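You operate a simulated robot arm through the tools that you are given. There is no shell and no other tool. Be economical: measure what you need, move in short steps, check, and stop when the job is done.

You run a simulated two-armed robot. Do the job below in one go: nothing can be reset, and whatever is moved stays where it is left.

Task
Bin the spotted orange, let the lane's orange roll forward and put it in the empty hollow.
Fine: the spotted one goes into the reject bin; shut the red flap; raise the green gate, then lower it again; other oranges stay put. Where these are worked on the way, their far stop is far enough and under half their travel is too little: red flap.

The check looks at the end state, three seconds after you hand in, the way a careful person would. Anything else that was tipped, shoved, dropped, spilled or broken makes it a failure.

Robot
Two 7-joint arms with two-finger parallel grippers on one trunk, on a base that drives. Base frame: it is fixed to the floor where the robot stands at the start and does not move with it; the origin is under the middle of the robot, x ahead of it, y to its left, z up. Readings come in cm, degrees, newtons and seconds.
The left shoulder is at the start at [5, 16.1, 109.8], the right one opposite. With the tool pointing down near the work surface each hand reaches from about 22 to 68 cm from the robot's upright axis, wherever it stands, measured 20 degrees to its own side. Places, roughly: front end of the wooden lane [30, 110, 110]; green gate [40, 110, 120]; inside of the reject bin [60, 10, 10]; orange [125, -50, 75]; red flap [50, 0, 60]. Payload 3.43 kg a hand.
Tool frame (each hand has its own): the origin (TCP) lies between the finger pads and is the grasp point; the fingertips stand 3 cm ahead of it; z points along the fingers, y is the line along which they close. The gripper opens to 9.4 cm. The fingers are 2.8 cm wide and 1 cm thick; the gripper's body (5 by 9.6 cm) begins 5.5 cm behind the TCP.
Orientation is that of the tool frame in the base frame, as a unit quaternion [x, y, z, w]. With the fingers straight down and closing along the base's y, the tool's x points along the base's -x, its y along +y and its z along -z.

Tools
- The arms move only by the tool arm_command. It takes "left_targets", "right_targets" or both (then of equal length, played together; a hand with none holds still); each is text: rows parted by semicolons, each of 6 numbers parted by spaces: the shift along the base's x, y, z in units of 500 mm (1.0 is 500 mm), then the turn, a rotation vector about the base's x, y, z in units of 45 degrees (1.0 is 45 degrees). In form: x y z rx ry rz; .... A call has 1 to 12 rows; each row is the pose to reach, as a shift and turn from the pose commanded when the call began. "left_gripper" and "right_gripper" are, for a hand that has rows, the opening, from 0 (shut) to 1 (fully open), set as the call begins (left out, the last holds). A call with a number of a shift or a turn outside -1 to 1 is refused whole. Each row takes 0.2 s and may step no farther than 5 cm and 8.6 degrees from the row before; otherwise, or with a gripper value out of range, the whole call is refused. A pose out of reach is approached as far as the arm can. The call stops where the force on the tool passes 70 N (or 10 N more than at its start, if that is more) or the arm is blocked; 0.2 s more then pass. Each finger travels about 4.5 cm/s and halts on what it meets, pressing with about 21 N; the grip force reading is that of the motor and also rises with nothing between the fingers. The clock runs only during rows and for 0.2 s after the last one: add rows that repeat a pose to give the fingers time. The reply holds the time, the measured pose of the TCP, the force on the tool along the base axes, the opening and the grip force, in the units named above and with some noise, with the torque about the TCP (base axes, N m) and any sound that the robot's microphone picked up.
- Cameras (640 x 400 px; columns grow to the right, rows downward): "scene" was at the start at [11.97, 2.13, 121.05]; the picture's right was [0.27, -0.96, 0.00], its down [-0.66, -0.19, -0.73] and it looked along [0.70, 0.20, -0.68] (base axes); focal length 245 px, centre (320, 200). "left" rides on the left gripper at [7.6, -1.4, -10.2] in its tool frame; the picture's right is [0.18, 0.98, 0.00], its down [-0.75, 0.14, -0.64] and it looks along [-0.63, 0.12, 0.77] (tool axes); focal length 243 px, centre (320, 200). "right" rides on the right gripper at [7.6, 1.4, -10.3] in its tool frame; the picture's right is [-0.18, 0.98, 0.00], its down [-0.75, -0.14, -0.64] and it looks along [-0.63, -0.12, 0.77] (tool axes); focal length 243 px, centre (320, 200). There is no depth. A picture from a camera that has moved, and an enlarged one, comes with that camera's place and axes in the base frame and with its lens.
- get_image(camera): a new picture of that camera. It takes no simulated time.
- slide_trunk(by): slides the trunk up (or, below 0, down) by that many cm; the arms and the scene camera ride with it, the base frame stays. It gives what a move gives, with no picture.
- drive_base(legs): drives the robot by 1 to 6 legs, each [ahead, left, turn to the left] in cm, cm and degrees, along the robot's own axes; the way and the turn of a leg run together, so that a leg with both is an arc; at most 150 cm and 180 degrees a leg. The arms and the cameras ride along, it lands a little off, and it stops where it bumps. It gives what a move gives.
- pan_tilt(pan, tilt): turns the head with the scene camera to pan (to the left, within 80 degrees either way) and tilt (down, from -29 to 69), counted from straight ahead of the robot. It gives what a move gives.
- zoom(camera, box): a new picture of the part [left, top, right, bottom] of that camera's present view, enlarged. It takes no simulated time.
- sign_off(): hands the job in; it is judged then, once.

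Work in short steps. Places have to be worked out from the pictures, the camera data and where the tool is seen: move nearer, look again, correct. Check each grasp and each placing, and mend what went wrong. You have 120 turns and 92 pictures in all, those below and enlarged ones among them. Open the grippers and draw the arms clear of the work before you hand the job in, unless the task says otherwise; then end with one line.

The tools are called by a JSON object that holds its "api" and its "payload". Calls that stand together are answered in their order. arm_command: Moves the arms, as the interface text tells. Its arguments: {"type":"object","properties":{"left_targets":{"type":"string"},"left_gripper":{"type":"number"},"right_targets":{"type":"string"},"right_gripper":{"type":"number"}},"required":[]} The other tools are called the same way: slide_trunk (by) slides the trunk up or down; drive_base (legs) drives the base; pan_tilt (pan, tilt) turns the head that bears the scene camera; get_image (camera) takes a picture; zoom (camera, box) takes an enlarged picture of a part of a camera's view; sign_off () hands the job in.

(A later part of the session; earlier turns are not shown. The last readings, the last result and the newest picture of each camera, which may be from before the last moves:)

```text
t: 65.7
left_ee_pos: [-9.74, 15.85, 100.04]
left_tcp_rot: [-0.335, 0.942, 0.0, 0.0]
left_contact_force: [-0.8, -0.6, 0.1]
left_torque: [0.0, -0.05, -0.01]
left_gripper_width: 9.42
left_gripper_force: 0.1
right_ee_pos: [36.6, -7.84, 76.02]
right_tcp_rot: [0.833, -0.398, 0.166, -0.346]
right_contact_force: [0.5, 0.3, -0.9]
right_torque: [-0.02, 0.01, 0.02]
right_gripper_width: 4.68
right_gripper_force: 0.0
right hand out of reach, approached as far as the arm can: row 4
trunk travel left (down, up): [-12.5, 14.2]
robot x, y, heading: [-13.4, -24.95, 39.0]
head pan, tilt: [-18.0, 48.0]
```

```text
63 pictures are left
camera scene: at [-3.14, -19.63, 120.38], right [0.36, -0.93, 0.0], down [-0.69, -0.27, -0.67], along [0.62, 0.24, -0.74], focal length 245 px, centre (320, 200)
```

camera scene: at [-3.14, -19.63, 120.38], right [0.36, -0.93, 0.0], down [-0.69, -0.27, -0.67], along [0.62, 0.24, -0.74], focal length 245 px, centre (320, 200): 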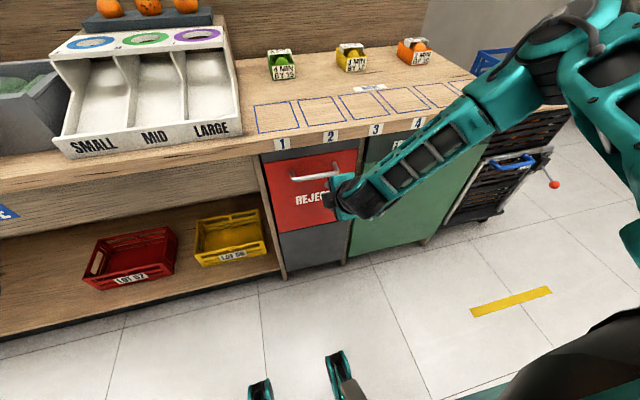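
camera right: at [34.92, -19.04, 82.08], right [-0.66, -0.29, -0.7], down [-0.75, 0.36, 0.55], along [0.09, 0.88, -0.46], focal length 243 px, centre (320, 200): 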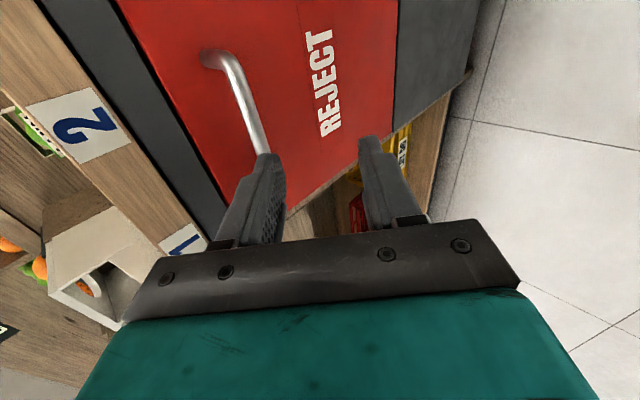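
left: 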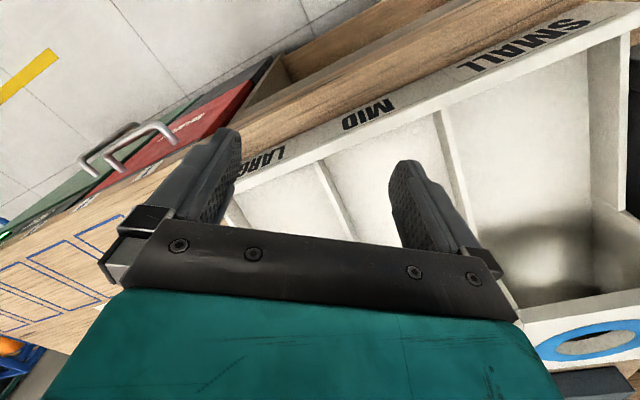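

The handle's right end triangulates at roughly n≈31–38 ahead; I need a better fix. I lower the trunk 6 cm, giving parallax from the right camera.

{"api": "slide_trunk", "payload": {"by": -6}}

{"api": "get_image", "payload": {"camera": "right"}}

```text
t: 66.7
left_ee_pos: [-9.78, 15.88, 94.04]
left_tcp_rot: [-0.334, 0.942, -0.001, 0.0]
left_contact_force: [0.2, 0.7, 0.0]
left_torque: [0.03, 0.0, 0.02]
left_gripper_width: 9.38
left_gripper_force: 0.1
right_ee_pos: [36.57, -7.99, 70.0]
right_tcp_rot: [0.833, -0.398, 0.165, -0.346]
right_contact_force: [-0.9, -1.0, 1.0]
right_torque: [-0.01, -0.01, 0.0]
right_gripper_width: 4.69
right_gripper_force: 0.1
trunk travel left (down, up): [-6.5, 20.2]
robot x, y, heading: [-13.64, -25.08, 39.2]
head pan, tilt: [-18.0, 48.0]
```

```text
62 pictures are left
camera right: at [34.92, -19.05, 76.11], right [-0.66, -0.29, -0.7], down [-0.75, 0.36, 0.55], along [0.09, 0.88, -0.46], focal length 243 px, centre (320, 200)
```

right: 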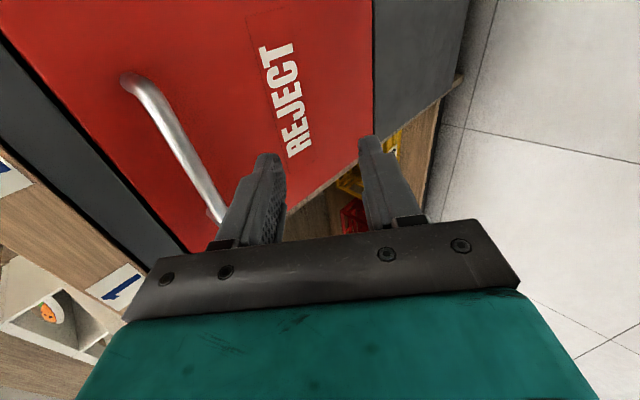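

Bar now fixed at about n=34.5, z=72.4, s=29.3 with ~4.5 cm standoff. I raise the hand and come diagonally along the finger direction, stopping 4 cm short to check.

{"api": "arm_command", "payload": {"right_targets": "0 0 0.09 0 0 0; 0 0 0.18 0 0 0; 0 0 0.27 0 0 0; 0.036 0.029 0.223 0 0 0; 0.072 0.058 0.177 0 0 0; 0.109 0.088 0.13 0 0 0"}}

{"api": "get_image", "payload": {"camera": "right"}}

{"api": "zoom", "payload": {"camera": "scene", "box": [240, 120, 400, 220]}}

```text
t: 68.1
left_ee_pos: [-9.65, 16.04, 94.07]
left_tcp_rot: [-0.335, 0.942, 0.0, 0.001]
left_contact_force: [0.4, -0.2, -0.5]
left_torque: [0.01, 0.03, -0.01]
left_gripper_width: 9.38
left_gripper_force: 0.0
right_ee_pos: [42.11, -3.52, 76.38]
right_tcp_rot: [0.833, -0.399, 0.165, -0.346]
right_contact_force: [0.5, 0.8, 1.4]
right_torque: [-0.01, -0.01, 0.0]
right_gripper_width: 4.68
right_gripper_force: 0.0
trunk travel left (down, up): [-6.5, 20.2]
robot x, y, heading: [-13.98, -24.93, 38.9]
head pan, tilt: [-18.0, 48.0]
```

```text
61 pictures are left
camera right: at [40.38, -14.6, 82.58], right [-0.66, -0.29, -0.69], down [-0.75, 0.36, 0.55], along [0.09, 0.88, -0.46], focal length 243 px, centre (320, 200)
```

right: 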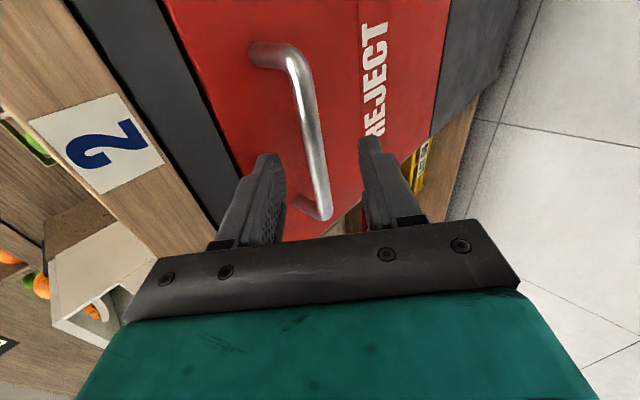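

```text
4.00 times, centred on (320, 170) of scene
camera zoom: at [-3.11, -19.63, 114.38], right [0.36, -0.93, 0.0], down [-0.69, -0.27, -0.67], along [0.62, 0.24, -0.74], focal length 982 px, centre (320, 320)
```

zoom: 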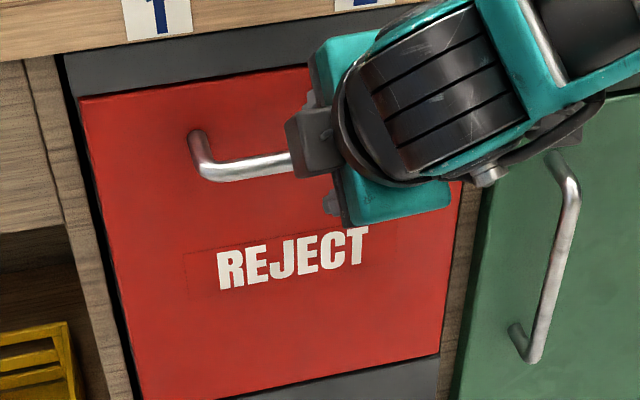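

Bar lies between the fingers as predicted. I advance the last 4 cm and close.

{"api": "arm_command", "payload": {"right_targets": "0.023 0.019 -0.03 0 0 0; 0.0466 0.0377 -0.06 0 0 0"}}

{"api": "arm_command", "payload": {"right_targets": "0 0 0 0 0 0; 0 0 0 0 0 0; 0 0 0 0 0 0; 0 0 0 0 0 0", "right_gripper": 0}}

{"api": "get_image", "payload": {"camera": "right"}}

```text
t: 68.7
left_ee_pos: [-9.67, 15.9, 94.08]
left_tcp_rot: [-0.334, 0.942, 0.0, 0.0]
left_contact_force: [-0.8, 0.0, 0.4]
left_torque: [-0.02, 0.02, 0.0]
left_gripper_width: 9.4
left_gripper_force: 0.0
right_ee_pos: [44.39, -1.74, 73.27]
right_tcp_rot: [0.833, -0.399, 0.165, -0.346]
right_contact_force: [-0.7, -0.2, -0.3]
right_torque: [0.02, 0.04, 0.06]
right_gripper_width: 4.71
right_gripper_force: 0.0
trunk travel left (down, up): [-6.5, 20.2]
robot x, y, heading: [-13.57, -24.63, 39.2]
head pan, tilt: [-18.0, 48.0]
```

```text
t: 69.7
left_ee_pos: [-9.86, 15.92, 94.05]
left_tcp_rot: [-0.335, 0.942, 0.0, 0.0]
left_contact_force: [0.4, -0.2, -0.4]
left_torque: [0.03, 0.02, 0.02]
left_gripper_width: 9.38
left_gripper_force: 0.0
right_ee_pos: [44.26, -1.61, 73.72]
right_tcp_rot: [0.832, -0.4, 0.164, -0.348]
right_contact_force: [-0.3, 1.3, 12.5]
right_torque: [0.94, 0.38, -0.71]
right_gripper_width: 1.45
right_gripper_force: 45.0
trunk travel left (down, up): [-6.5, 20.2]
robot x, y, heading: [-14.05, -24.7, 39.2]
head pan, tilt: [-18.0, 48.0]
```

```text
59 pictures are left
camera right: at [42.67, -12.79, 79.75], right [-0.66, -0.29, -0.7], down [-0.75, 0.36, 0.56], along [0.09, 0.89, -0.45], focal length 243 px, centre (320, 200)
```

right: 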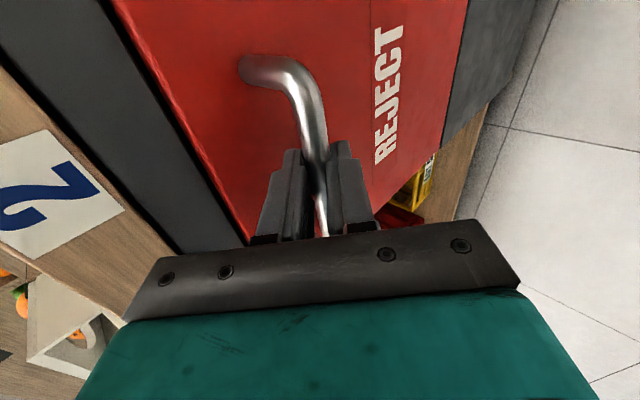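

Bar gripped (1.45 cm). I pull back 5 cm gently to see how the flap opens.

{"api": "arm_command", "payload": {"right_targets": "-0.0155 -0.0126 0 0 0 0; -0.031 -0.0252 0 0 0 0; -0.0466 -0.0377 0 0 0 0; -0.062 -0.05 -0.003 0 0 0; -0.0777 -0.063 -0.006 0 0 0"}}

{"api": "get_image", "payload": {"camera": "scene"}}

```text
t: 70.9
left_ee_pos: [-9.6, 16.14, 93.88]
left_tcp_rot: [-0.335, 0.942, -0.001, -0.002]
left_contact_force: [0.0, -0.1, -0.4]
left_torque: [0.01, 0.01, 0.02]
left_gripper_width: 9.41
left_gripper_force: 0.1
right_ee_pos: [40.34, -4.8, 72.65]
right_tcp_rot: [0.836, -0.399, 0.161, -0.341]
right_contact_force: [1.5, 20.9, -38.6]
right_torque: [0.82, 0.81, -0.73]
right_gripper_width: 1.5
right_gripper_force: 44.8
trunk travel left (down, up): [-6.5, 20.2]
robot x, y, heading: [-13.49, -25.0, 39.2]
head pan, tilt: [-18.0, 48.0]
```

```text
58 pictures are left
camera scene: at [-2.81, -19.4, 114.28], right [0.36, -0.93, 0.0], down [-0.7, -0.27, -0.67], along [0.62, 0.24, -0.75], focal length 245 px, centre (320, 200)
```

scene: 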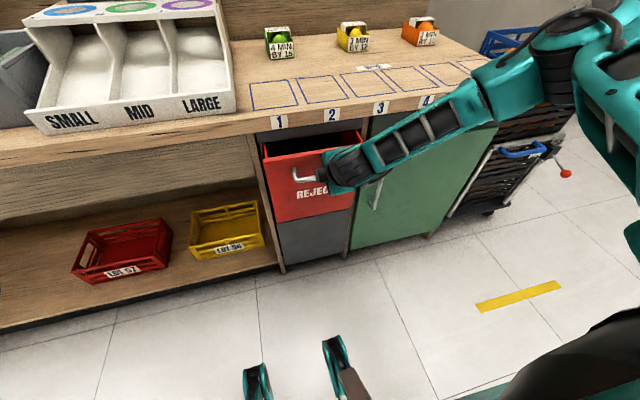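

The flap tips out on a bottom hinge (hinge ≈ z 45). I follow the arc further out and down.

{"api": "arm_command", "payload": {"right_targets": "-0.012 -0.01 -0.022 0 0 0; -0.03 -0.024 -0.031 0 0 0; -0.048 -0.039 -0.042 0 0 0; -0.072 -0.058 -0.061 0 0 0; -0.095 -0.077 -0.082 0 0 0; -0.117 -0.095 -0.102 0 0 0; -0.137 -0.111 -0.122 0 0 0"}}

{"api": "get_image", "payload": {"camera": "scene"}}

```text
t: 72.5
left_ee_pos: [-9.48, 15.69, 94.14]
left_tcp_rot: [-0.334, 0.943, 0.001, -0.001]
left_contact_force: [-0.4, -1.0, -1.4]
left_torque: [-0.02, -0.02, 0.01]
left_gripper_width: 9.42
left_gripper_force: 0.1
right_ee_pos: [34.23, -9.17, 68.59]
right_tcp_rot: [0.83, -0.409, 0.175, -0.335]
right_contact_force: [16.0, -31.3, 6.5]
right_torque: [0.6, 0.34, -1.07]
right_gripper_width: 1.43
right_gripper_force: 44.8
right hand out of reach, approached as far as the arm can: row 5, 6, 7
trunk travel left (down, up): [-6.5, 20.2]
robot x, y, heading: [-13.49, -25.0, 39.3]
head pan, tilt: [-18.0, 48.0]
```

```text
57 pictures are left
camera scene: at [-3.02, -19.91, 114.39], right [0.36, -0.93, 0.0], down [-0.69, -0.26, -0.67], along [0.62, 0.24, -0.74], focal length 245 px, centre (320, 200)
```

scene: 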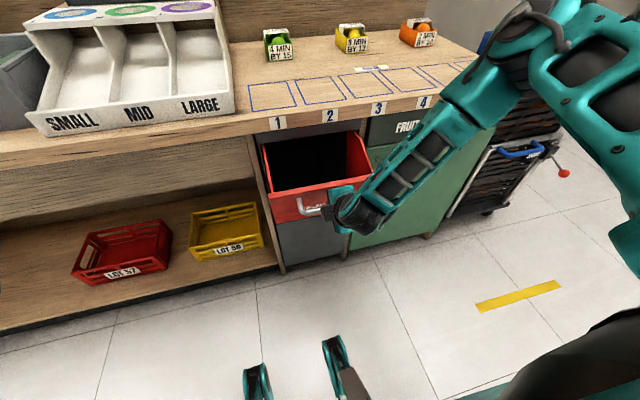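

The tilt-out flap is well open. I loosen the fingers around the bar to see whether it stays or falls.

{"api": "arm_command", "payload": {"right_targets": "0 0 0 0 0 0; 0 0 0 0 0 0; 0 0 0 0 0 0; 0 0 0 0 0 0", "right_gripper": 0.42}}

{"api": "get_image", "payload": {"camera": "right"}}

{"api": "zoom", "payload": {"camera": "scene", "box": [220, 90, 420, 230]}}

```text
t: 73.5
left_ee_pos: [-9.57, 15.85, 93.87]
left_tcp_rot: [-0.335, 0.942, 0.0, 0.0]
left_contact_force: [0.9, -0.2, -0.9]
left_torque: [-0.02, 0.05, 0.01]
left_gripper_width: 9.4
left_gripper_force: 0.1
right_ee_pos: [33.66, -8.41, 68.79]
right_tcp_rot: [0.835, -0.401, 0.166, -0.338]
right_contact_force: [-2.6, 0.2, 0.1]
right_torque: [-0.03, 0.02, 0.08]
right_gripper_width: 3.86
right_gripper_force: 0.1
trunk travel left (down, up): [-6.5, 20.2]
robot x, y, heading: [-13.36, -24.9, 39.0]
head pan, tilt: [-18.0, 48.0]
```

```text
56 pictures are left
camera right: at [31.94, -19.2, 75.01], right [-0.66, -0.3, -0.69], down [-0.74, 0.38, 0.55], along [0.09, 0.88, -0.47], focal length 243 px, centre (320, 200)
```

right: 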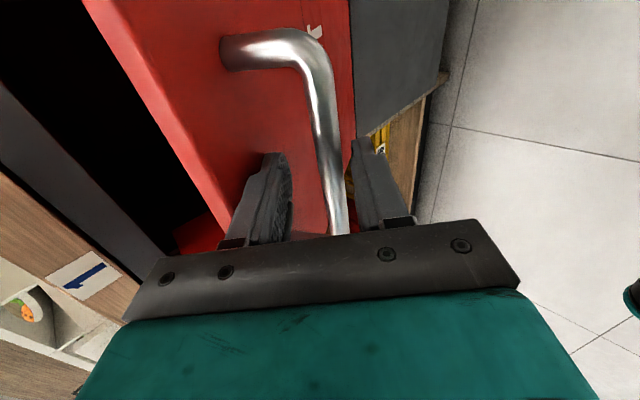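

```text
2.86 times, centred on (320, 160) of scene
camera zoom: at [-3.13, -19.63, 114.38], right [0.36, -0.93, 0.0], down [-0.69, -0.27, -0.67], along [0.62, 0.24, -0.74], focal length 701 px, centre (320, 314)
```

zoom: 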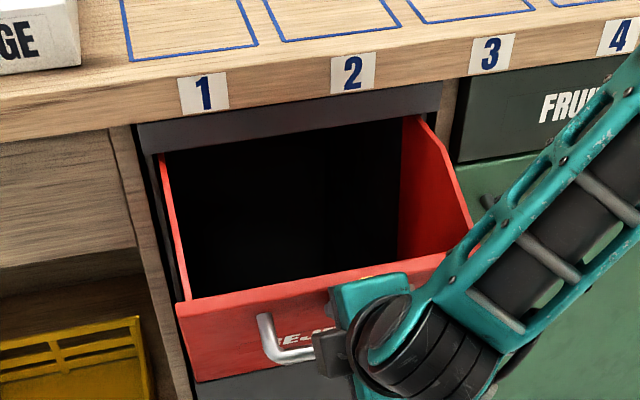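

Flap stays open. I withdraw the hand backward-up along its own axis.

{"api": "arm_command", "payload": {"right_targets": "-0.022 -0.018 0.028 0 0 0; -0.044 -0.036 0.057 0 0 0; -0.066 -0.053 0.085 0 0 0; -0.088 -0.071 0.113 0 0 0; -0.088 -0.071 0.2 0 0 0; -0.088 -0.071 0.28 0 0 0; -0.088 -0.071 0.36 0 0 0"}}

{"api": "get_image", "payload": {"camera": "scene"}}

```text
t: 75.1
left_ee_pos: [-9.71, 15.95, 93.98]
left_tcp_rot: [-0.334, 0.943, 0.0, 0.001]
left_contact_force: [-0.1, 0.6, 0.2]
left_torque: [-0.03, 0.0, 0.01]
left_gripper_width: 9.37
left_gripper_force: 0.0
right_ee_pos: [29.0, -11.67, 86.58]
right_tcp_rot: [0.833, -0.4, 0.164, -0.345]
right_contact_force: [-0.2, -0.1, 1.1]
right_torque: [0.03, 0.0, 0.0]
right_gripper_width: 3.95
right_gripper_force: 0.1
right hand out of reach, approached as far as the arm can: row 1
trunk travel left (down, up): [-6.5, 20.2]
robot x, y, heading: [-13.55, -24.74, 38.9]
head pan, tilt: [-18.0, 48.0]
```

```text
54 pictures are left
camera scene: at [-3.13, -19.65, 114.37], right [0.36, -0.93, 0.0], down [-0.69, -0.27, -0.67], along [0.62, 0.24, -0.74], focal length 245 px, centre (320, 200)
```

scene: 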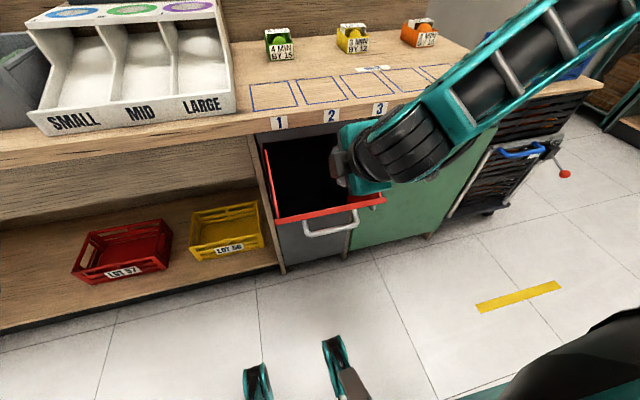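

The flap settled fully open. Next I raise the trunk, and roll the right hand 90° back so it closes sideways while pointing 45° forward-down — good for reaching the riser.

{"api": "slide_trunk", "payload": {"by": 20}}

{"api": "arm_command", "payload": {"right_targets": "0 0 0 0.0915 0.0742 -0.118; 0 0 0 0.183 0.148 -0.236; 0 0 0 0.2745 0.2225 -0.3535; 0 0 0 0.366 0.297 -0.471; 0 0 0 0.4575 0.371 -0.589; 0 0 0 0.549 0.445 -0.707", "right_gripper": 0.85}}

{"api": "arm_command", "payload": {"right_targets": "0 0 0 0.0915 0.0742 -0.118; 0 0 0 0.183 0.148 -0.236; 0 0 0 0.2745 0.2225 -0.3535; 0 0 0 0.366 0.297 -0.471; 0 0 0 0.4575 0.371 -0.589; 0 0 0 0.549 0.445 -0.707"}}

```text
t: 77.3
left_ee_pos: [-9.67, 15.93, 113.92]
left_tcp_rot: [-0.335, 0.942, -0.001, -0.001]
left_contact_force: [0.2, -0.6, -0.1]
left_torque: [0.03, 0.02, 0.04]
left_gripper_width: 9.39
left_gripper_force: 0.1
right_ee_pos: [29.05, -11.75, 106.54]
right_tcp_rot: [0.834, -0.398, 0.165, -0.345]
right_contact_force: [0.2, 0.0, -0.7]
right_torque: [0.02, -0.03, -0.03]
right_gripper_width: 3.97
right_gripper_force: 0.1
trunk travel left (down, up): [-26.5, 0.2]
robot x, y, heading: [-13.73, -25.22, 39.0]
head pan, tilt: [-18.0, 48.0]
```

```text
t: 78.7
left_ee_pos: [-9.7, 15.86, 113.96]
left_tcp_rot: [-0.335, 0.942, -0.001, 0.001]
left_contact_force: [0.5, -0.4, -0.1]
left_torque: [0.04, -0.02, 0.02]
left_gripper_width: 9.38
left_gripper_force: 0.0
right_ee_pos: [28.99, -11.8, 106.65]
right_tcp_rot: [-0.617, 0.688, -0.019, 0.382]
right_contact_force: [-0.2, -0.2, 0.5]
right_torque: [-0.02, 0.0, 0.02]
right_gripper_width: 7.98
right_gripper_force: 0.0
trunk travel left (down, up): [-26.5, 0.2]
robot x, y, heading: [-13.62, -24.63, 39.4]
head pan, tilt: [-18.0, 48.0]
```

```text
t: 80.1
left_ee_pos: [-9.76, 15.91, 114.11]
left_tcp_rot: [-0.334, 0.943, 0.0, 0.0]
left_contact_force: [-0.6, -0.2, 0.8]
left_torque: [0.0, 0.01, -0.02]
left_gripper_width: 9.39
left_gripper_force: 0.1
right_ee_pos: [29.04, -11.72, 106.64]
right_tcp_rot: [-0.306, 0.872, 0.128, 0.36]
right_contact_force: [0.0, 0.7, 1.4]
right_torque: [0.01, 0.02, -0.01]
right_gripper_width: 8.02
right_gripper_force: 0.0
trunk travel left (down, up): [-26.5, 0.2]
robot x, y, heading: [-13.46, -25.05, 39.2]
head pan, tilt: [-18.0, 48.0]
```

Orientation done. I drive left 33 cm and forward 28 cm to bring the right hand in line with the spotted orange, then look.

{"api": "drive_base", "payload": {"legs": [[0, 33, 0], [28, 0, 0]]}}

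{"api": "pan_tilt", "payload": {"pan": -5, "tilt": 38}}

{"api": "get_image", "payload": {"camera": "scene"}}

{"api": "get_image", "payload": {"camera": "right"}}

```text
t: 85.1
left_ee_pos: [-9.16, 59.5, 114.03]
left_tcp_rot: [-0.334, 0.943, 0.001, 0.001]
left_contact_force: [0.0, -0.3, -0.4]
left_torque: [0.04, 0.0, 0.02]
left_gripper_width: 9.39
left_gripper_force: 0.0
right_ee_pos: [29.74, 31.82, 106.65]
right_tcp_rot: [-0.307, 0.872, 0.127, 0.36]
right_contact_force: [-0.2, -0.1, -0.3]
right_torque: [0.0, 0.02, 0.0]
right_gripper_width: 7.98
right_gripper_force: 0.1
trunk travel left (down, up): [-26.5, 0.2]
robot x, y, heading: [-12.95, 18.69, 38.9]
head pan, tilt: [-18.0, 48.0]
```

```text
t: 85.9
left_ee_pos: [-9.2, 59.46, 114.03]
left_tcp_rot: [-0.334, 0.942, -0.001, 0.0]
left_contact_force: [0.1, 0.0, 0.8]
left_torque: [-0.01, -0.02, 0.04]
left_gripper_width: 9.41
left_gripper_force: 0.1
right_ee_pos: [29.63, 31.77, 106.63]
right_tcp_rot: [-0.307, 0.872, 0.127, 0.361]
right_contact_force: [0.4, -0.8, 0.3]
right_torque: [0.0, -0.03, -0.01]
right_gripper_width: 8.0
right_gripper_force: 0.1
trunk travel left (down, up): [-26.5, 0.2]
robot x, y, heading: [-13.26, 18.83, 39.1]
head pan, tilt: [-5.0, 38.0]
```

```text
53 pictures are left
camera scene: at [-2.77, 25.87, 135.82], right [0.56, -0.83, 0.0], down [-0.51, -0.34, -0.79], along [0.65, 0.44, -0.62], focal length 245 px, centre (320, 200)
```

scene: 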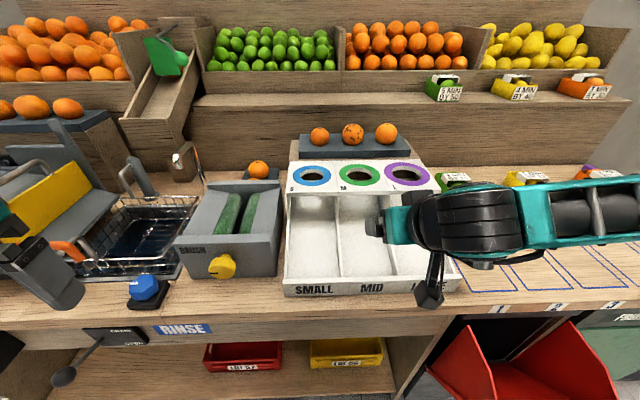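

```text
52 pictures are left
camera right: at [18.83, 25.02, 108.42], right [-0.52, 0.85, 0.13], down [0.15, -0.06, 0.99], along [0.84, 0.53, -0.1], focal length 243 px, centre (320, 200)
```

right: 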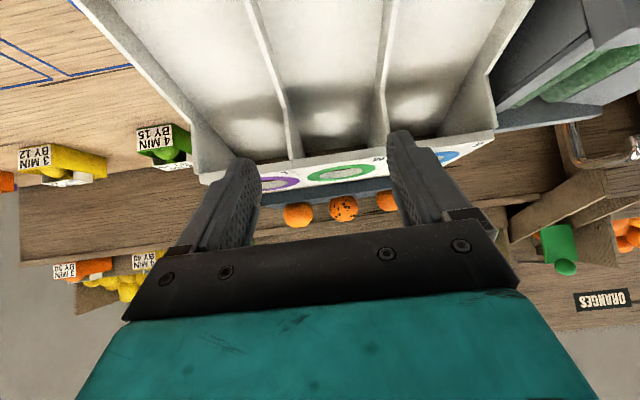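

Spotted orange confirmed at about (60.4,56.8,106), straight ahead of the right hand. I retract the left hand up/back a bit for clearance, raise the right hand, and drive 12 cm closer.

{"api": "arm_command", "payload": {"left_targets": "-0.04 -0.03 0.05 0 0 0; -0.08 -0.065 0.1 0 0 0; -0.124 -0.1 0.15 0 0 0", "right_targets": "0 0 0.08 0 0 0; 0 0 0.16 0 0 0; 0 0 0.24 0 0 0"}}

{"api": "drive_base", "payload": {"legs": [[12, 0, 0]]}}

```text
t: 86.7
left_ee_pos: [-15.5, 54.54, 121.66]
left_tcp_rot: [-0.334, 0.943, 0.0, -0.001]
left_contact_force: [1.1, -0.8, 0.1]
left_torque: [0.03, 0.03, -0.01]
left_gripper_width: 9.39
left_gripper_force: 0.1
right_ee_pos: [29.49, 31.77, 118.65]
right_tcp_rot: [-0.308, 0.871, 0.128, 0.361]
right_contact_force: [0.3, -0.1, 0.1]
right_torque: [0.02, 0.0, 0.01]
right_gripper_width: 8.0
right_gripper_force: 0.2
trunk travel left (down, up): [-26.5, 0.2]
robot x, y, heading: [-12.86, 18.7, 38.7]
head pan, tilt: [-5.0, 38.0]
```

```text
t: 88.0
left_ee_pos: [-7.51, 60.77, 121.55]
left_tcp_rot: [-0.334, 0.943, 0.0, 0.001]
left_contact_force: [-0.4, 0.0, -0.4]
left_torque: [0.03, -0.07, -0.03]
left_gripper_width: 9.39
left_gripper_force: 0.0
right_ee_pos: [37.26, 38.05, 118.63]
right_tcp_rot: [-0.306, 0.871, 0.128, 0.362]
right_contact_force: [-0.6, -0.3, 1.0]
right_torque: [0.03, -0.05, -0.01]
right_gripper_width: 8.0
right_gripper_force: 0.1
trunk travel left (down, up): [-26.5, 0.2]
robot x, y, heading: [-5.18, 24.94, 38.8]
head pan, tilt: [-5.0, 38.0]
stopped in leg 1: the robot was blocked; the commanded pose is now the measured one
```

Blocked after ~10 cm (near the counter). That's close enough; I extend the right arm toward a point 9 cm back-and-up from the orange.

{"api": "drive_base", "payload": {"legs": [[-1, 0, 0]]}}

{"api": "arm_command", "payload": {"right_targets": "0.06 0.05 0 0 0 0; 0.12 0.1 0 0 0 0; 0.18 0.15 -0.02 0 0 0; 0.24 0.2 -0.05 0 0 0; 0.3 0.25 -0.08 0 0 0; 0.36 0.298 -0.1 0 0 0"}}

{"api": "get_image", "payload": {"camera": "right"}}

{"api": "get_image", "payload": {"camera": "scene"}}

```text
t: 88.7
left_ee_pos: [-8.27, 60.19, 121.66]
left_tcp_rot: [-0.334, 0.943, 0.0, 0.0]
left_contact_force: [-0.7, -0.5, 0.1]
left_torque: [0.02, 0.01, -0.02]
left_gripper_width: 9.37
left_gripper_force: 0.1
right_ee_pos: [36.54, 37.44, 118.66]
right_tcp_rot: [-0.307, 0.872, 0.128, 0.36]
right_contact_force: [0.4, -0.1, 0.6]
right_torque: [-0.05, 0.01, 0.01]
right_gripper_width: 7.99
right_gripper_force: 0.2
trunk travel left (down, up): [-26.5, 0.2]
robot x, y, heading: [-6.01, 24.27, 38.8]
head pan, tilt: [-5.0, 38.0]
```

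```text
t: 90.1
left_ee_pos: [-8.2, 60.4, 121.66]
left_tcp_rot: [-0.334, 0.943, -0.002, -0.001]
left_contact_force: [1.0, -0.1, 1.1]
left_torque: [-0.01, -0.01, 0.0]
left_gripper_width: 9.39
left_gripper_force: 0.0
right_ee_pos: [54.79, 52.46, 113.52]
right_tcp_rot: [-0.306, 0.872, 0.126, 0.361]
right_contact_force: [0.7, 0.2, -0.3]
right_torque: [0.02, -0.03, -0.02]
right_gripper_width: 7.99
right_gripper_force: 0.1
trunk travel left (down, up): [-26.5, 0.2]
robot x, y, heading: [-5.84, 24.22, 39.0]
head pan, tilt: [-5.0, 38.0]
```

```text
51 pictures are left
camera right: at [44.03, 45.65, 115.39], right [-0.51, 0.85, 0.13], down [0.15, -0.06, 0.99], along [0.84, 0.53, -0.1], focal length 243 px, centre (320, 200)
```

right: 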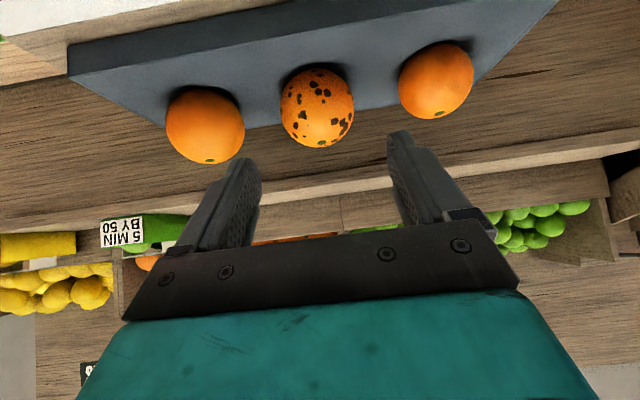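

```text
50 pictures are left
camera scene: at [4.31, 31.65, 135.81], right [0.56, -0.83, 0.0], down [-0.51, -0.34, -0.79], along [0.65, 0.44, -0.62], focal length 245 px, centre (320, 200)
```

scene: 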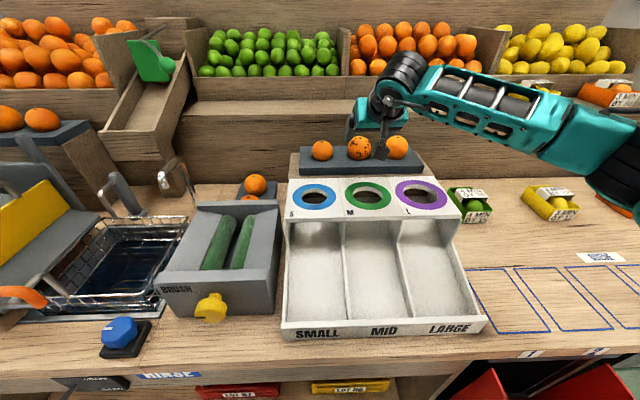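

Aligned: orange at ≈(60.2,56.8,105.6), same lateral line as the hand. I descend diagonally and close on it.

{"api": "arm_command", "payload": {"right_targets": "0.025 0.02 -0.035 0 0 0; 0.05 0.039 -0.07 0 0 0; 0.075 0.059 -0.105 0 0 0; 0.098 0.078 -0.138 0 0 0", "right_gripper": 0.82}}

{"api": "get_image", "payload": {"camera": "right"}}

```text
t: 91.1
left_ee_pos: [-8.31, 60.21, 121.64]
left_tcp_rot: [-0.334, 0.943, 0.001, 0.0]
left_contact_force: [0.9, 0.2, 1.1]
left_torque: [-0.02, -0.01, -0.01]
left_gripper_width: 9.37
left_gripper_force: 0.1
right_ee_pos: [59.46, 56.3, 106.75]
right_tcp_rot: [-0.305, 0.872, 0.127, 0.361]
right_contact_force: [-1.7, -1.7, 3.4]
right_torque: [-0.14, -0.13, -0.15]
right_gripper_width: 7.7
right_gripper_force: 0.0
trunk travel left (down, up): [-26.5, 0.2]
robot x, y, heading: [-6.07, 24.57, 39.1]
head pan, tilt: [-5.0, 38.0]
```

```text
49 pictures are left
camera right: at [48.61, 49.43, 108.48], right [-0.51, 0.85, 0.13], down [0.15, -0.06, 0.99], along [0.85, 0.53, -0.09], focal length 243 px, centre (320, 200)
```

right: 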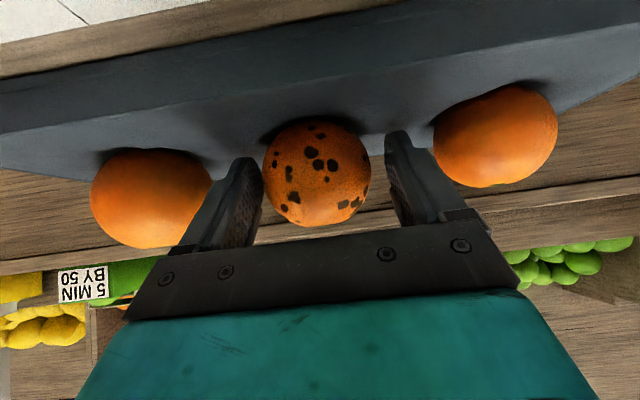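

The orange is between the fingers; slight touch on the riser (3 N). I rise 0.3 cm and close.

{"api": "arm_command", "payload": {"right_targets": "0 0 0.006 0 0 0; 0 0 0.006 0 0 0; 0 0 0.006 0 0 0; 0 0 0.006 0 0 0", "right_gripper": 0.45}}

{"api": "arm_command", "payload": {"right_targets": "0 0 0.03 0 0 0; 0 0 0.1 0 0 0; 0 0 0.2 0 0 0; 0 0 0.26 0 0 0"}}

{"api": "get_image", "payload": {"camera": "right"}}

```text
t: 92.1
left_ee_pos: [-8.21, 60.39, 121.72]
left_tcp_rot: [-0.334, 0.943, -0.001, -0.001]
left_contact_force: [-0.7, -0.1, 0.9]
left_torque: [-0.01, 0.01, -0.02]
left_gripper_width: 9.43
left_gripper_force: 0.1
right_ee_pos: [59.59, 56.08, 106.97]
right_tcp_rot: [-0.306, 0.872, 0.128, 0.361]
right_contact_force: [1.5, -2.2, 0.6]
right_torque: [-0.04, -0.07, -0.07]
right_gripper_width: 6.4
right_gripper_force: 21.1
trunk travel left (down, up): [-26.5, 0.2]
robot x, y, heading: [-5.89, 24.52, 38.9]
head pan, tilt: [-5.0, 38.0]
```

```text
t: 93.1
left_ee_pos: [-8.25, 60.22, 121.66]
left_tcp_rot: [-0.334, 0.943, 0.001, 0.0]
left_contact_force: [0.1, 0.3, 0.0]
left_torque: [-0.01, -0.04, -0.03]
left_gripper_width: 9.39
left_gripper_force: 0.2
right_ee_pos: [59.61, 56.41, 120.07]
right_tcp_rot: [-0.306, 0.872, 0.127, 0.36]
right_contact_force: [-0.8, -0.1, -0.2]
right_torque: [0.01, 0.0, 0.03]
right_gripper_width: 4.23
right_gripper_force: 0.1
trunk travel left (down, up): [-26.5, 0.2]
robot x, y, heading: [-6.04, 24.57, 39.0]
head pan, tilt: [-5.0, 38.0]
```

```text
48 pictures are left
camera right: at [48.7, 49.54, 121.84], right [-0.51, 0.85, 0.13], down [0.15, -0.06, 0.99], along [0.84, 0.53, -0.1], focal length 243 px, centre (320, 200)
```

right: 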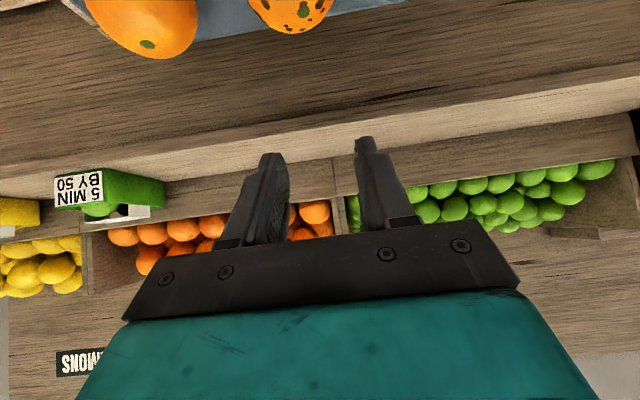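

It slipped off—the grip was above the orange's equator; it still sits in its hollow. Refined centre: (61.3,57.4,105.4). I reopen and go 1.3 cm further in and 1 cm lower.

{"api": "arm_command", "payload": {"right_targets": "0.024 0.014 0 0 0 0; 0.024 0.014 0 0 0 0; 0.024 0.014 0 0 0 0; 0.024 0.014 -0.08 0 0 0; 0.024 0.014 -0.16 0 0 0; 0.024 0.014 -0.23 0 0 0; 0.024 0.014 -0.26 0 0 0; 0.024 0.014 -0.278 0 0 0", "right_gripper": 0.84}}

{"api": "get_image", "payload": {"camera": "right"}}

```text
t: 94.9
left_ee_pos: [-8.46, 60.11, 121.74]
left_tcp_rot: [-0.334, 0.943, 0.0, 0.001]
left_contact_force: [-0.3, 0.1, -0.9]
left_torque: [-0.01, -0.01, -0.01]
left_gripper_width: 9.36
left_gripper_force: 0.0
right_ee_pos: [60.63, 56.95, 106.85]
right_tcp_rot: [-0.305, 0.87, 0.128, 0.366]
right_contact_force: [-1.2, -3.3, 19.5]
right_torque: [-0.48, -0.54, -0.26]
right_gripper_width: 7.93
right_gripper_force: 0.1
trunk travel left (down, up): [-26.5, 0.2]
robot x, y, heading: [-6.3, 24.68, 39.0]
head pan, tilt: [-5.0, 38.0]
```

```text
47 pictures are left
camera right: at [49.81, 50.12, 108.35], right [-0.51, 0.85, 0.13], down [0.14, -0.07, 0.99], along [0.85, 0.53, -0.08], focal length 243 px, centre (320, 200)
```

right: 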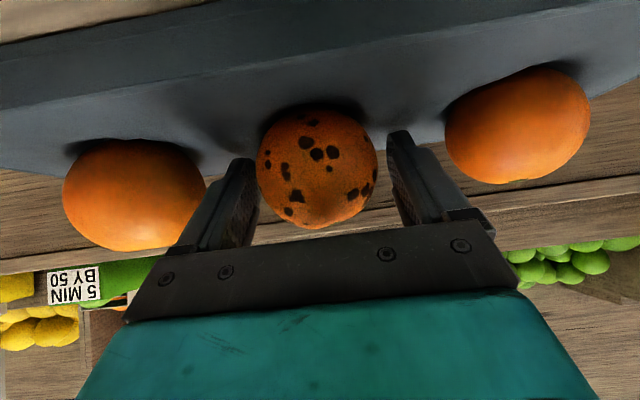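

The tips rest on the riser; by geometry the orange's centre now lies 1.6 cm along the pads, well inside them. I ease 0.3 cm up from the commanded depth and close.

{"api": "arm_command", "payload": {"right_targets": "0.002 0.001 0.016 0 0 0; 0.002 0.001 0.016 0 0 0; 0.002 0.001 0.016 0 0 0; 0.002 0.001 0.016 0 0 0", "right_gripper": 0.4}}

{"api": "arm_command", "payload": {"right_targets": "0 0 0.02 0 0 0; 0 0 0.05 0 0 0; 0 0 0.1 0 0 0"}}

{"api": "get_image", "payload": {"camera": "right"}}

```text
t: 95.9
left_ee_pos: [-8.21, 60.22, 121.63]
left_tcp_rot: [-0.333, 0.943, 0.0, -0.001]
left_contact_force: [-0.5, 0.0, -0.4]
left_torque: [-0.01, 0.01, -0.01]
left_gripper_width: 9.39
left_gripper_force: 0.1
right_ee_pos: [60.66, 56.9, 106.84]
right_tcp_rot: [-0.306, 0.872, 0.127, 0.36]
right_contact_force: [-4.3, -4.2, 0.6]
right_torque: [-0.09, 0.09, 0.0]
right_gripper_width: 6.66
right_gripper_force: 20.7
trunk travel left (down, up): [-26.5, 0.2]
robot x, y, heading: [-5.73, 24.21, 38.8]
head pan, tilt: [-5.0, 38.0]
```

```text
t: 96.7
left_ee_pos: [-8.22, 60.26, 121.65]
left_tcp_rot: [-0.333, 0.943, 0.001, 0.0]
left_contact_force: [-0.6, 0.7, 0.4]
left_torque: [0.03, -0.01, 0.01]
left_gripper_width: 9.42
left_gripper_force: 0.0
right_ee_pos: [60.9, 56.85, 112.02]
right_tcp_rot: [-0.307, 0.871, 0.128, 0.361]
right_contact_force: [0.2, 0.9, -1.1]
right_torque: [0.02, -0.02, 0.0]
right_gripper_width: 6.63
right_gripper_force: 20.9
trunk travel left (down, up): [-26.5, 0.2]
robot x, y, heading: [-5.97, 24.53, 38.9]
head pan, tilt: [-5.0, 38.0]
```

```text
46 pictures are left
camera right: at [50.1, 50.24, 113.71], right [-0.51, 0.85, 0.13], down [0.15, -0.06, 0.99], along [0.84, 0.53, -0.1], focal length 243 px, centre (320, 200)
```

right: 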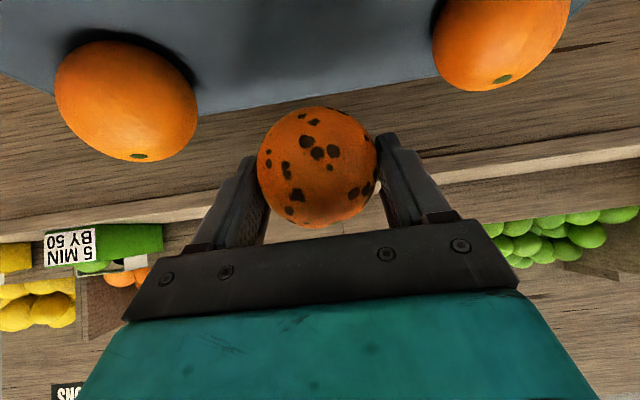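

Grasped and lifted. I raise, retract the arm, then back the base away.

{"api": "arm_command", "payload": {"right_targets": "0 0 0.08 0 0 0; 0 0 0.16 0 0 0; -0.06 -0.05 0.18 0 0 0; -0.12 -0.1 0.18 0 0 0; -0.18 -0.15 0.18 0 0 0; -0.24 -0.2 0.18 0 0 0; -0.3 -0.25 0.18 0 0 0; -0.36 -0.3 0.18 0 0 0; -0.42 -0.35 0.18 0 0 0; -0.48 -0.4 0.18 0 0 0"}}

{"api": "drive_base", "payload": {"legs": [[-26, 0, 0], [0, -32, 0]]}}

{"api": "pan_tilt", "payload": {"pan": -18, "tilt": 50}}

{"api": "get_image", "payload": {"camera": "scene"}}

```text
t: 98.9
left_ee_pos: [-8.25, 60.23, 121.59]
left_tcp_rot: [-0.334, 0.943, 0.0, 0.0]
left_contact_force: [-0.2, 0.4, 0.2]
left_torque: [0.02, 0.0, -0.02]
left_gripper_width: 9.4
left_gripper_force: 0.1
right_ee_pos: [36.66, 36.82, 120.85]
right_tcp_rot: [-0.305, 0.872, 0.127, 0.361]
right_contact_force: [-0.4, -0.8, -2.0]
right_torque: [-0.01, -0.01, 0.01]
right_gripper_width: 6.62
right_gripper_force: 20.9
trunk travel left (down, up): [-26.5, 0.2]
robot x, y, heading: [-6.05, 24.23, 38.8]
head pan, tilt: [-5.0, 38.0]
```

```text
t: 103.8
left_ee_pos: [-8.3, 18.69, 121.6]
left_tcp_rot: [-0.334, 0.943, 0.0, -0.001]
left_contact_force: [0.4, -0.8, -0.2]
left_torque: [0.0, 0.0, -0.02]
left_gripper_width: 9.41
left_gripper_force: 0.1
right_ee_pos: [36.62, -4.68, 120.88]
right_tcp_rot: [-0.306, 0.872, 0.127, 0.36]
right_contact_force: [-1.1, -0.1, -1.3]
right_torque: [0.0, 0.0, -0.01]
right_gripper_width: 6.57
right_gripper_force: 20.5
trunk travel left (down, up): [-26.5, 0.2]
robot x, y, heading: [-5.74, -16.98, 38.7]
head pan, tilt: [-5.0, 38.0]
```

```text
t: 104.5
left_ee_pos: [-8.24, 18.82, 121.57]
left_tcp_rot: [-0.333, 0.943, 0.0, -0.001]
left_contact_force: [0.2, -0.7, -0.3]
left_torque: [0.01, -0.01, 0.02]
left_gripper_width: 9.39
left_gripper_force: 0.1
right_ee_pos: [36.68, -4.69, 120.86]
right_tcp_rot: [-0.306, 0.872, 0.127, 0.36]
right_contact_force: [-0.6, 0.2, -0.9]
right_torque: [0.01, 0.04, -0.03]
right_gripper_width: 6.62
right_gripper_force: 20.9
trunk travel left (down, up): [-26.5, 0.2]
robot x, y, heading: [-6.07, -17.09, 38.5]
head pan, tilt: [-18.0, 50.0]
```

```text
45 pictures are left
camera scene: at [4.23, -11.95, 134.11], right [0.36, -0.93, 0.0], down [-0.72, -0.27, -0.64], along [0.6, 0.23, -0.77], focal length 245 px, centre (320, 200)
```

scene: 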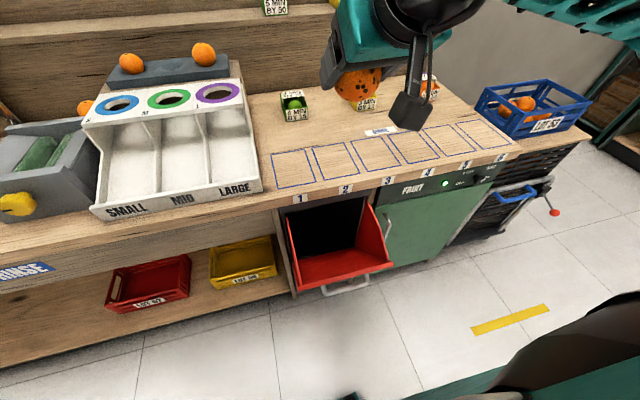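

Flap is fully down forming a chute. I align 2 cm right, lower the trunk 26 cm, then lower the hand into the chute.

{"api": "slide_trunk", "payload": {"by": -26}}

{"api": "arm_command", "payload": {"right_targets": "0.03 -0.01 -0.06 0 0 0; 0.06 -0.01 -0.14 0 0 0; 0.09 0.01 -0.22 0 0 0; 0.1 0.02 -0.3 0 0 0; 0.1 0.02 -0.38 0 0 0; 0.1 0.02 -0.46 0 0 0; 0.1 0.02 -0.54 0 0 0"}}

{"api": "get_image", "payload": {"camera": "scene"}}

```text
t: 107.2
left_ee_pos: [-8.31, 18.64, 95.61]
left_tcp_rot: [-0.334, 0.943, 0.0, -0.001]
left_contact_force: [0.4, 0.8, 0.2]
left_torque: [0.01, 0.0, 0.02]
left_gripper_width: 9.38
left_gripper_force: 0.1
right_ee_pos: [36.67, -4.61, 94.83]
right_tcp_rot: [-0.306, 0.872, 0.128, 0.361]
right_contact_force: [0.0, -0.1, -0.3]
right_torque: [0.0, -0.02, -0.01]
right_gripper_width: 6.56
right_gripper_force: 20.6
trunk travel left (down, up): [-0.5, 26.2]
robot x, y, heading: [-5.97, -17.02, 38.8]
head pan, tilt: [-18.0, 50.0]
```

```text
t: 108.8
left_ee_pos: [-8.2, 18.94, 95.59]
left_tcp_rot: [-0.333, 0.943, 0.0, -0.001]
left_contact_force: [0.2, 0.2, -0.2]
left_torque: [0.01, -0.05, 0.0]
left_gripper_width: 9.42
left_gripper_force: 0.1
right_ee_pos: [41.26, -3.33, 68.13]
right_tcp_rot: [-0.308, 0.871, 0.133, 0.36]
right_contact_force: [-0.9, 0.9, -1.1]
right_torque: [0.04, 0.02, -0.02]
right_gripper_width: 6.56
right_gripper_force: 21.3
right hand out of reach, approached as far as the arm can: row 7
trunk travel left (down, up): [-0.5, 26.2]
robot x, y, heading: [-6.29, -16.98, 38.6]
head pan, tilt: [-18.0, 50.0]
```

```text
44 pictures are left
camera scene: at [4.21, -11.91, 108.1], right [0.36, -0.93, 0.0], down [-0.72, -0.27, -0.64], along [0.6, 0.23, -0.77], focal length 245 px, centre (320, 200)
```

scene: 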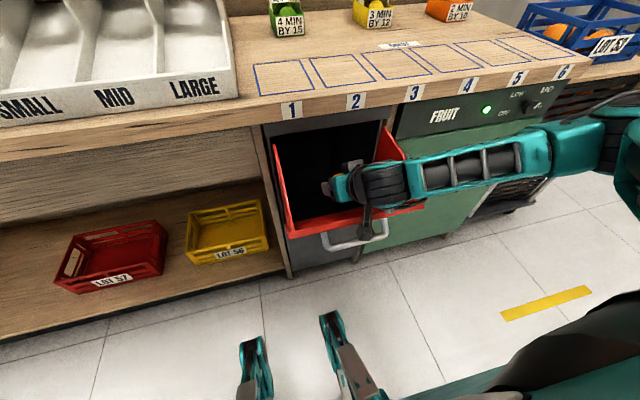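

The hand is inside the chute. I release the spotted orange.

{"api": "arm_command", "payload": {"right_targets": "0 0 0 0 0 0; 0 0 0 0 0 0; 0 0 0 0 0 0; 0 0 0 0 0 0; 0 0 0 0 0 0", "right_gripper": 0.95}}

{"api": "get_image", "payload": {"camera": "right"}}

```text
t: 110.0
left_ee_pos: [-8.25, 18.85, 95.56]
left_tcp_rot: [-0.333, 0.943, -0.001, -0.001]
left_contact_force: [0.0, 0.2, -0.4]
left_torque: [-0.02, -0.01, 0.0]
left_gripper_width: 9.39
left_gripper_force: 0.1
right_ee_pos: [41.33, -3.2, 68.15]
right_tcp_rot: [-0.308, 0.871, 0.131, 0.359]
right_contact_force: [-0.1, 0.6, -0.9]
right_torque: [-0.01, -0.02, -0.03]
right_gripper_width: 8.96
right_gripper_force: 0.0
trunk travel left (down, up): [-0.5, 26.2]
robot x, y, heading: [-6.27, -16.83, 38.6]
head pan, tilt: [-18.0, 50.0]
```

```text
43 pictures are left
camera right: at [30.61, -10.16, 69.97], right [-0.52, 0.84, 0.14], down [0.16, -0.06, 0.99], along [0.84, 0.53, -0.1], focal length 243 px, centre (320, 200)
```

right: 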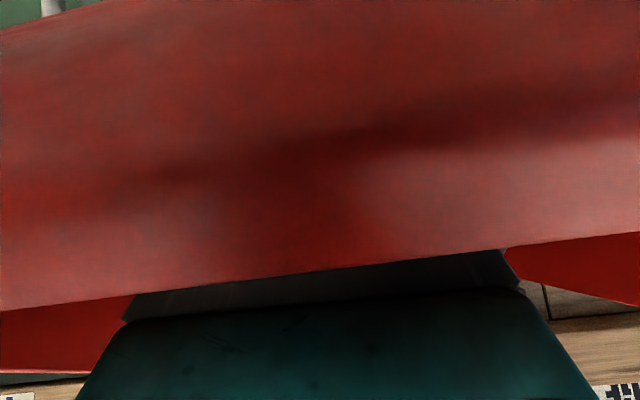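

Released. I lift the hand straight up out of the chute and look.

{"api": "arm_command", "payload": {"right_targets": "0 0 0.08 0 0 0; 0 0 0.16 0 0 0; 0 0 0.24 0 0 0; 0 0 0.32 0 0 0; 0 0 0.4 0 0 0; 0 0 0.48 0 0 0; 0 0 0.54 0 0 0"}}

{"api": "zoom", "payload": {"camera": "scene", "box": [220, 90, 460, 260]}}

```text
t: 111.6
left_ee_pos: [-8.35, 18.75, 95.51]
left_tcp_rot: [-0.332, 0.943, 0.0, -0.001]
left_contact_force: [0.5, -0.6, -0.2]
left_torque: [-0.02, 0.0, -0.01]
left_gripper_width: 9.41
left_gripper_force: 0.0
right_ee_pos: [41.88, -3.65, 94.88]
right_tcp_rot: [-0.306, 0.873, 0.127, 0.359]
right_contact_force: [0.3, 0.7, 0.1]
right_torque: [0.03, -0.02, -0.01]
right_gripper_width: 8.9
right_gripper_force: 0.0
trunk travel left (down, up): [-0.5, 26.2]
robot x, y, heading: [-6.07, -16.81, 38.6]
head pan, tilt: [-18.0, 50.0]
```

```text
2.35 times, centred on (340, 175) of scene
camera zoom: at [4.22, -11.96, 108.1], right [0.36, -0.93, 0.0], down [-0.72, -0.27, -0.64], along [0.6, 0.23, -0.77], focal length 578 px, centre (273, 259)
```

zoom: 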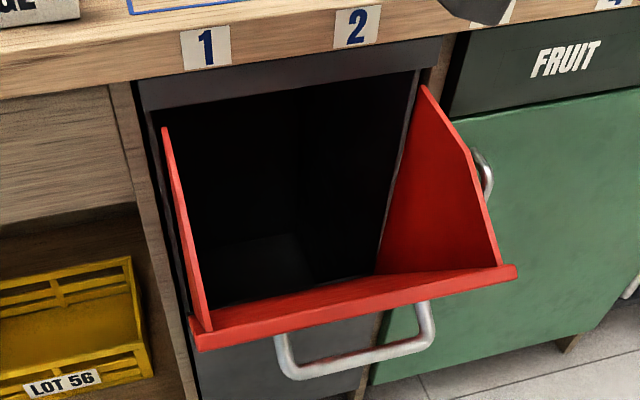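

The orange has gone down into the bin. To shut the flap: close the fingers, back off 17 cm, and lower the fist outside the flap's lip (lip at n≈19, z≈70).

{"api": "drive_base", "payload": {"legs": [[-18, 0, 0]]}}

{"api": "arm_command", "payload": {"right_targets": "0 0 -0.08 0 0 0; 0 0 -0.16 0 0 0; 0 0 -0.24 0 0 0; 0 0 -0.32 0 0 0; 0 0 -0.4 0 0 0; 0 0 -0.48 0 0 0", "right_gripper": 0}}

{"api": "get_image", "payload": {"camera": "scene"}}

{"api": "get_image", "payload": {"camera": "right"}}

```text
t: 113.1
left_ee_pos: [-22.17, 7.6, 95.67]
left_tcp_rot: [-0.331, 0.944, -0.001, -0.001]
left_contact_force: [0.6, 0.4, -0.3]
left_torque: [0.01, 0.02, -0.02]
left_gripper_width: 9.39
left_gripper_force: 0.1
right_ee_pos: [27.9, -15.14, 94.82]
right_tcp_rot: [-0.304, 0.873, 0.126, 0.361]
right_contact_force: [-0.1, 0.0, -0.2]
right_torque: [0.04, 0.01, 0.0]
right_gripper_width: 8.93
right_gripper_force: 0.0
trunk travel left (down, up): [-0.5, 26.2]
robot x, y, heading: [-19.91, -28.32, 38.6]
head pan, tilt: [-18.0, 50.0]
```

```text
t: 114.5
left_ee_pos: [-22.11, 7.51, 95.6]
left_tcp_rot: [-0.332, 0.943, -0.001, -0.001]
left_contact_force: [0.6, 0.4, -0.2]
left_torque: [0.03, -0.01, 0.03]
left_gripper_width: 9.4
left_gripper_force: 0.1
right_ee_pos: [27.97, -14.81, 70.8]
right_tcp_rot: [-0.305, 0.873, 0.127, 0.36]
right_contact_force: [0.9, 0.6, -0.1]
right_torque: [-0.01, -0.02, -0.03]
right_gripper_width: 0.0
right_gripper_force: 20.9
trunk travel left (down, up): [-0.5, 26.2]
robot x, y, heading: [-20.21, -28.17, 38.4]
head pan, tilt: [-18.0, 50.0]
```

```text
41 pictures are left
camera scene: at [-9.68, -23.18, 108.11], right [0.35, -0.94, 0.0], down [-0.72, -0.27, -0.64], along [0.6, 0.23, -0.77], focal length 245 px, centre (320, 200)
```

scene: 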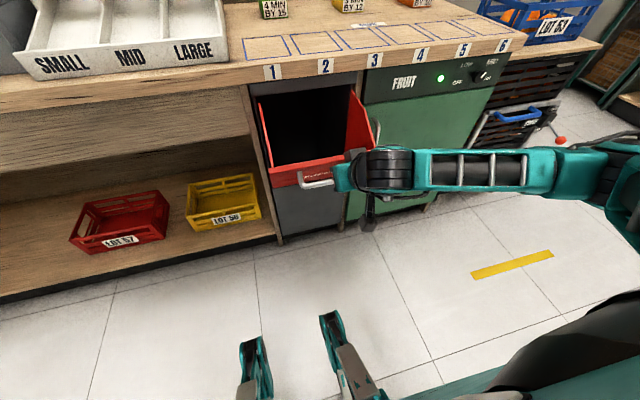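

```text
40 pictures are left
camera right: at [17.06, -21.51, 72.54], right [-0.51, 0.85, 0.13], down [0.15, -0.06, 0.99], along [0.85, 0.52, -0.1], focal length 243 px, centre (320, 200)
```

right: 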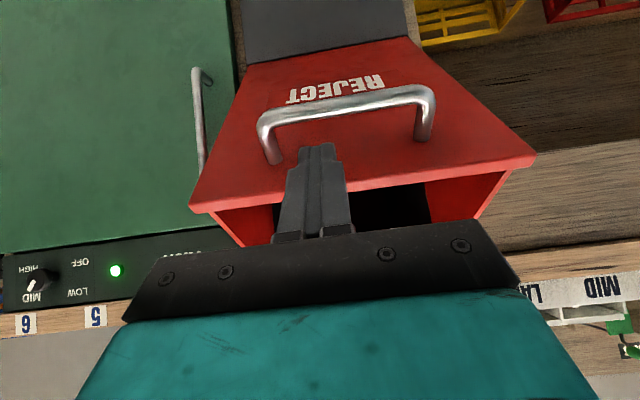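

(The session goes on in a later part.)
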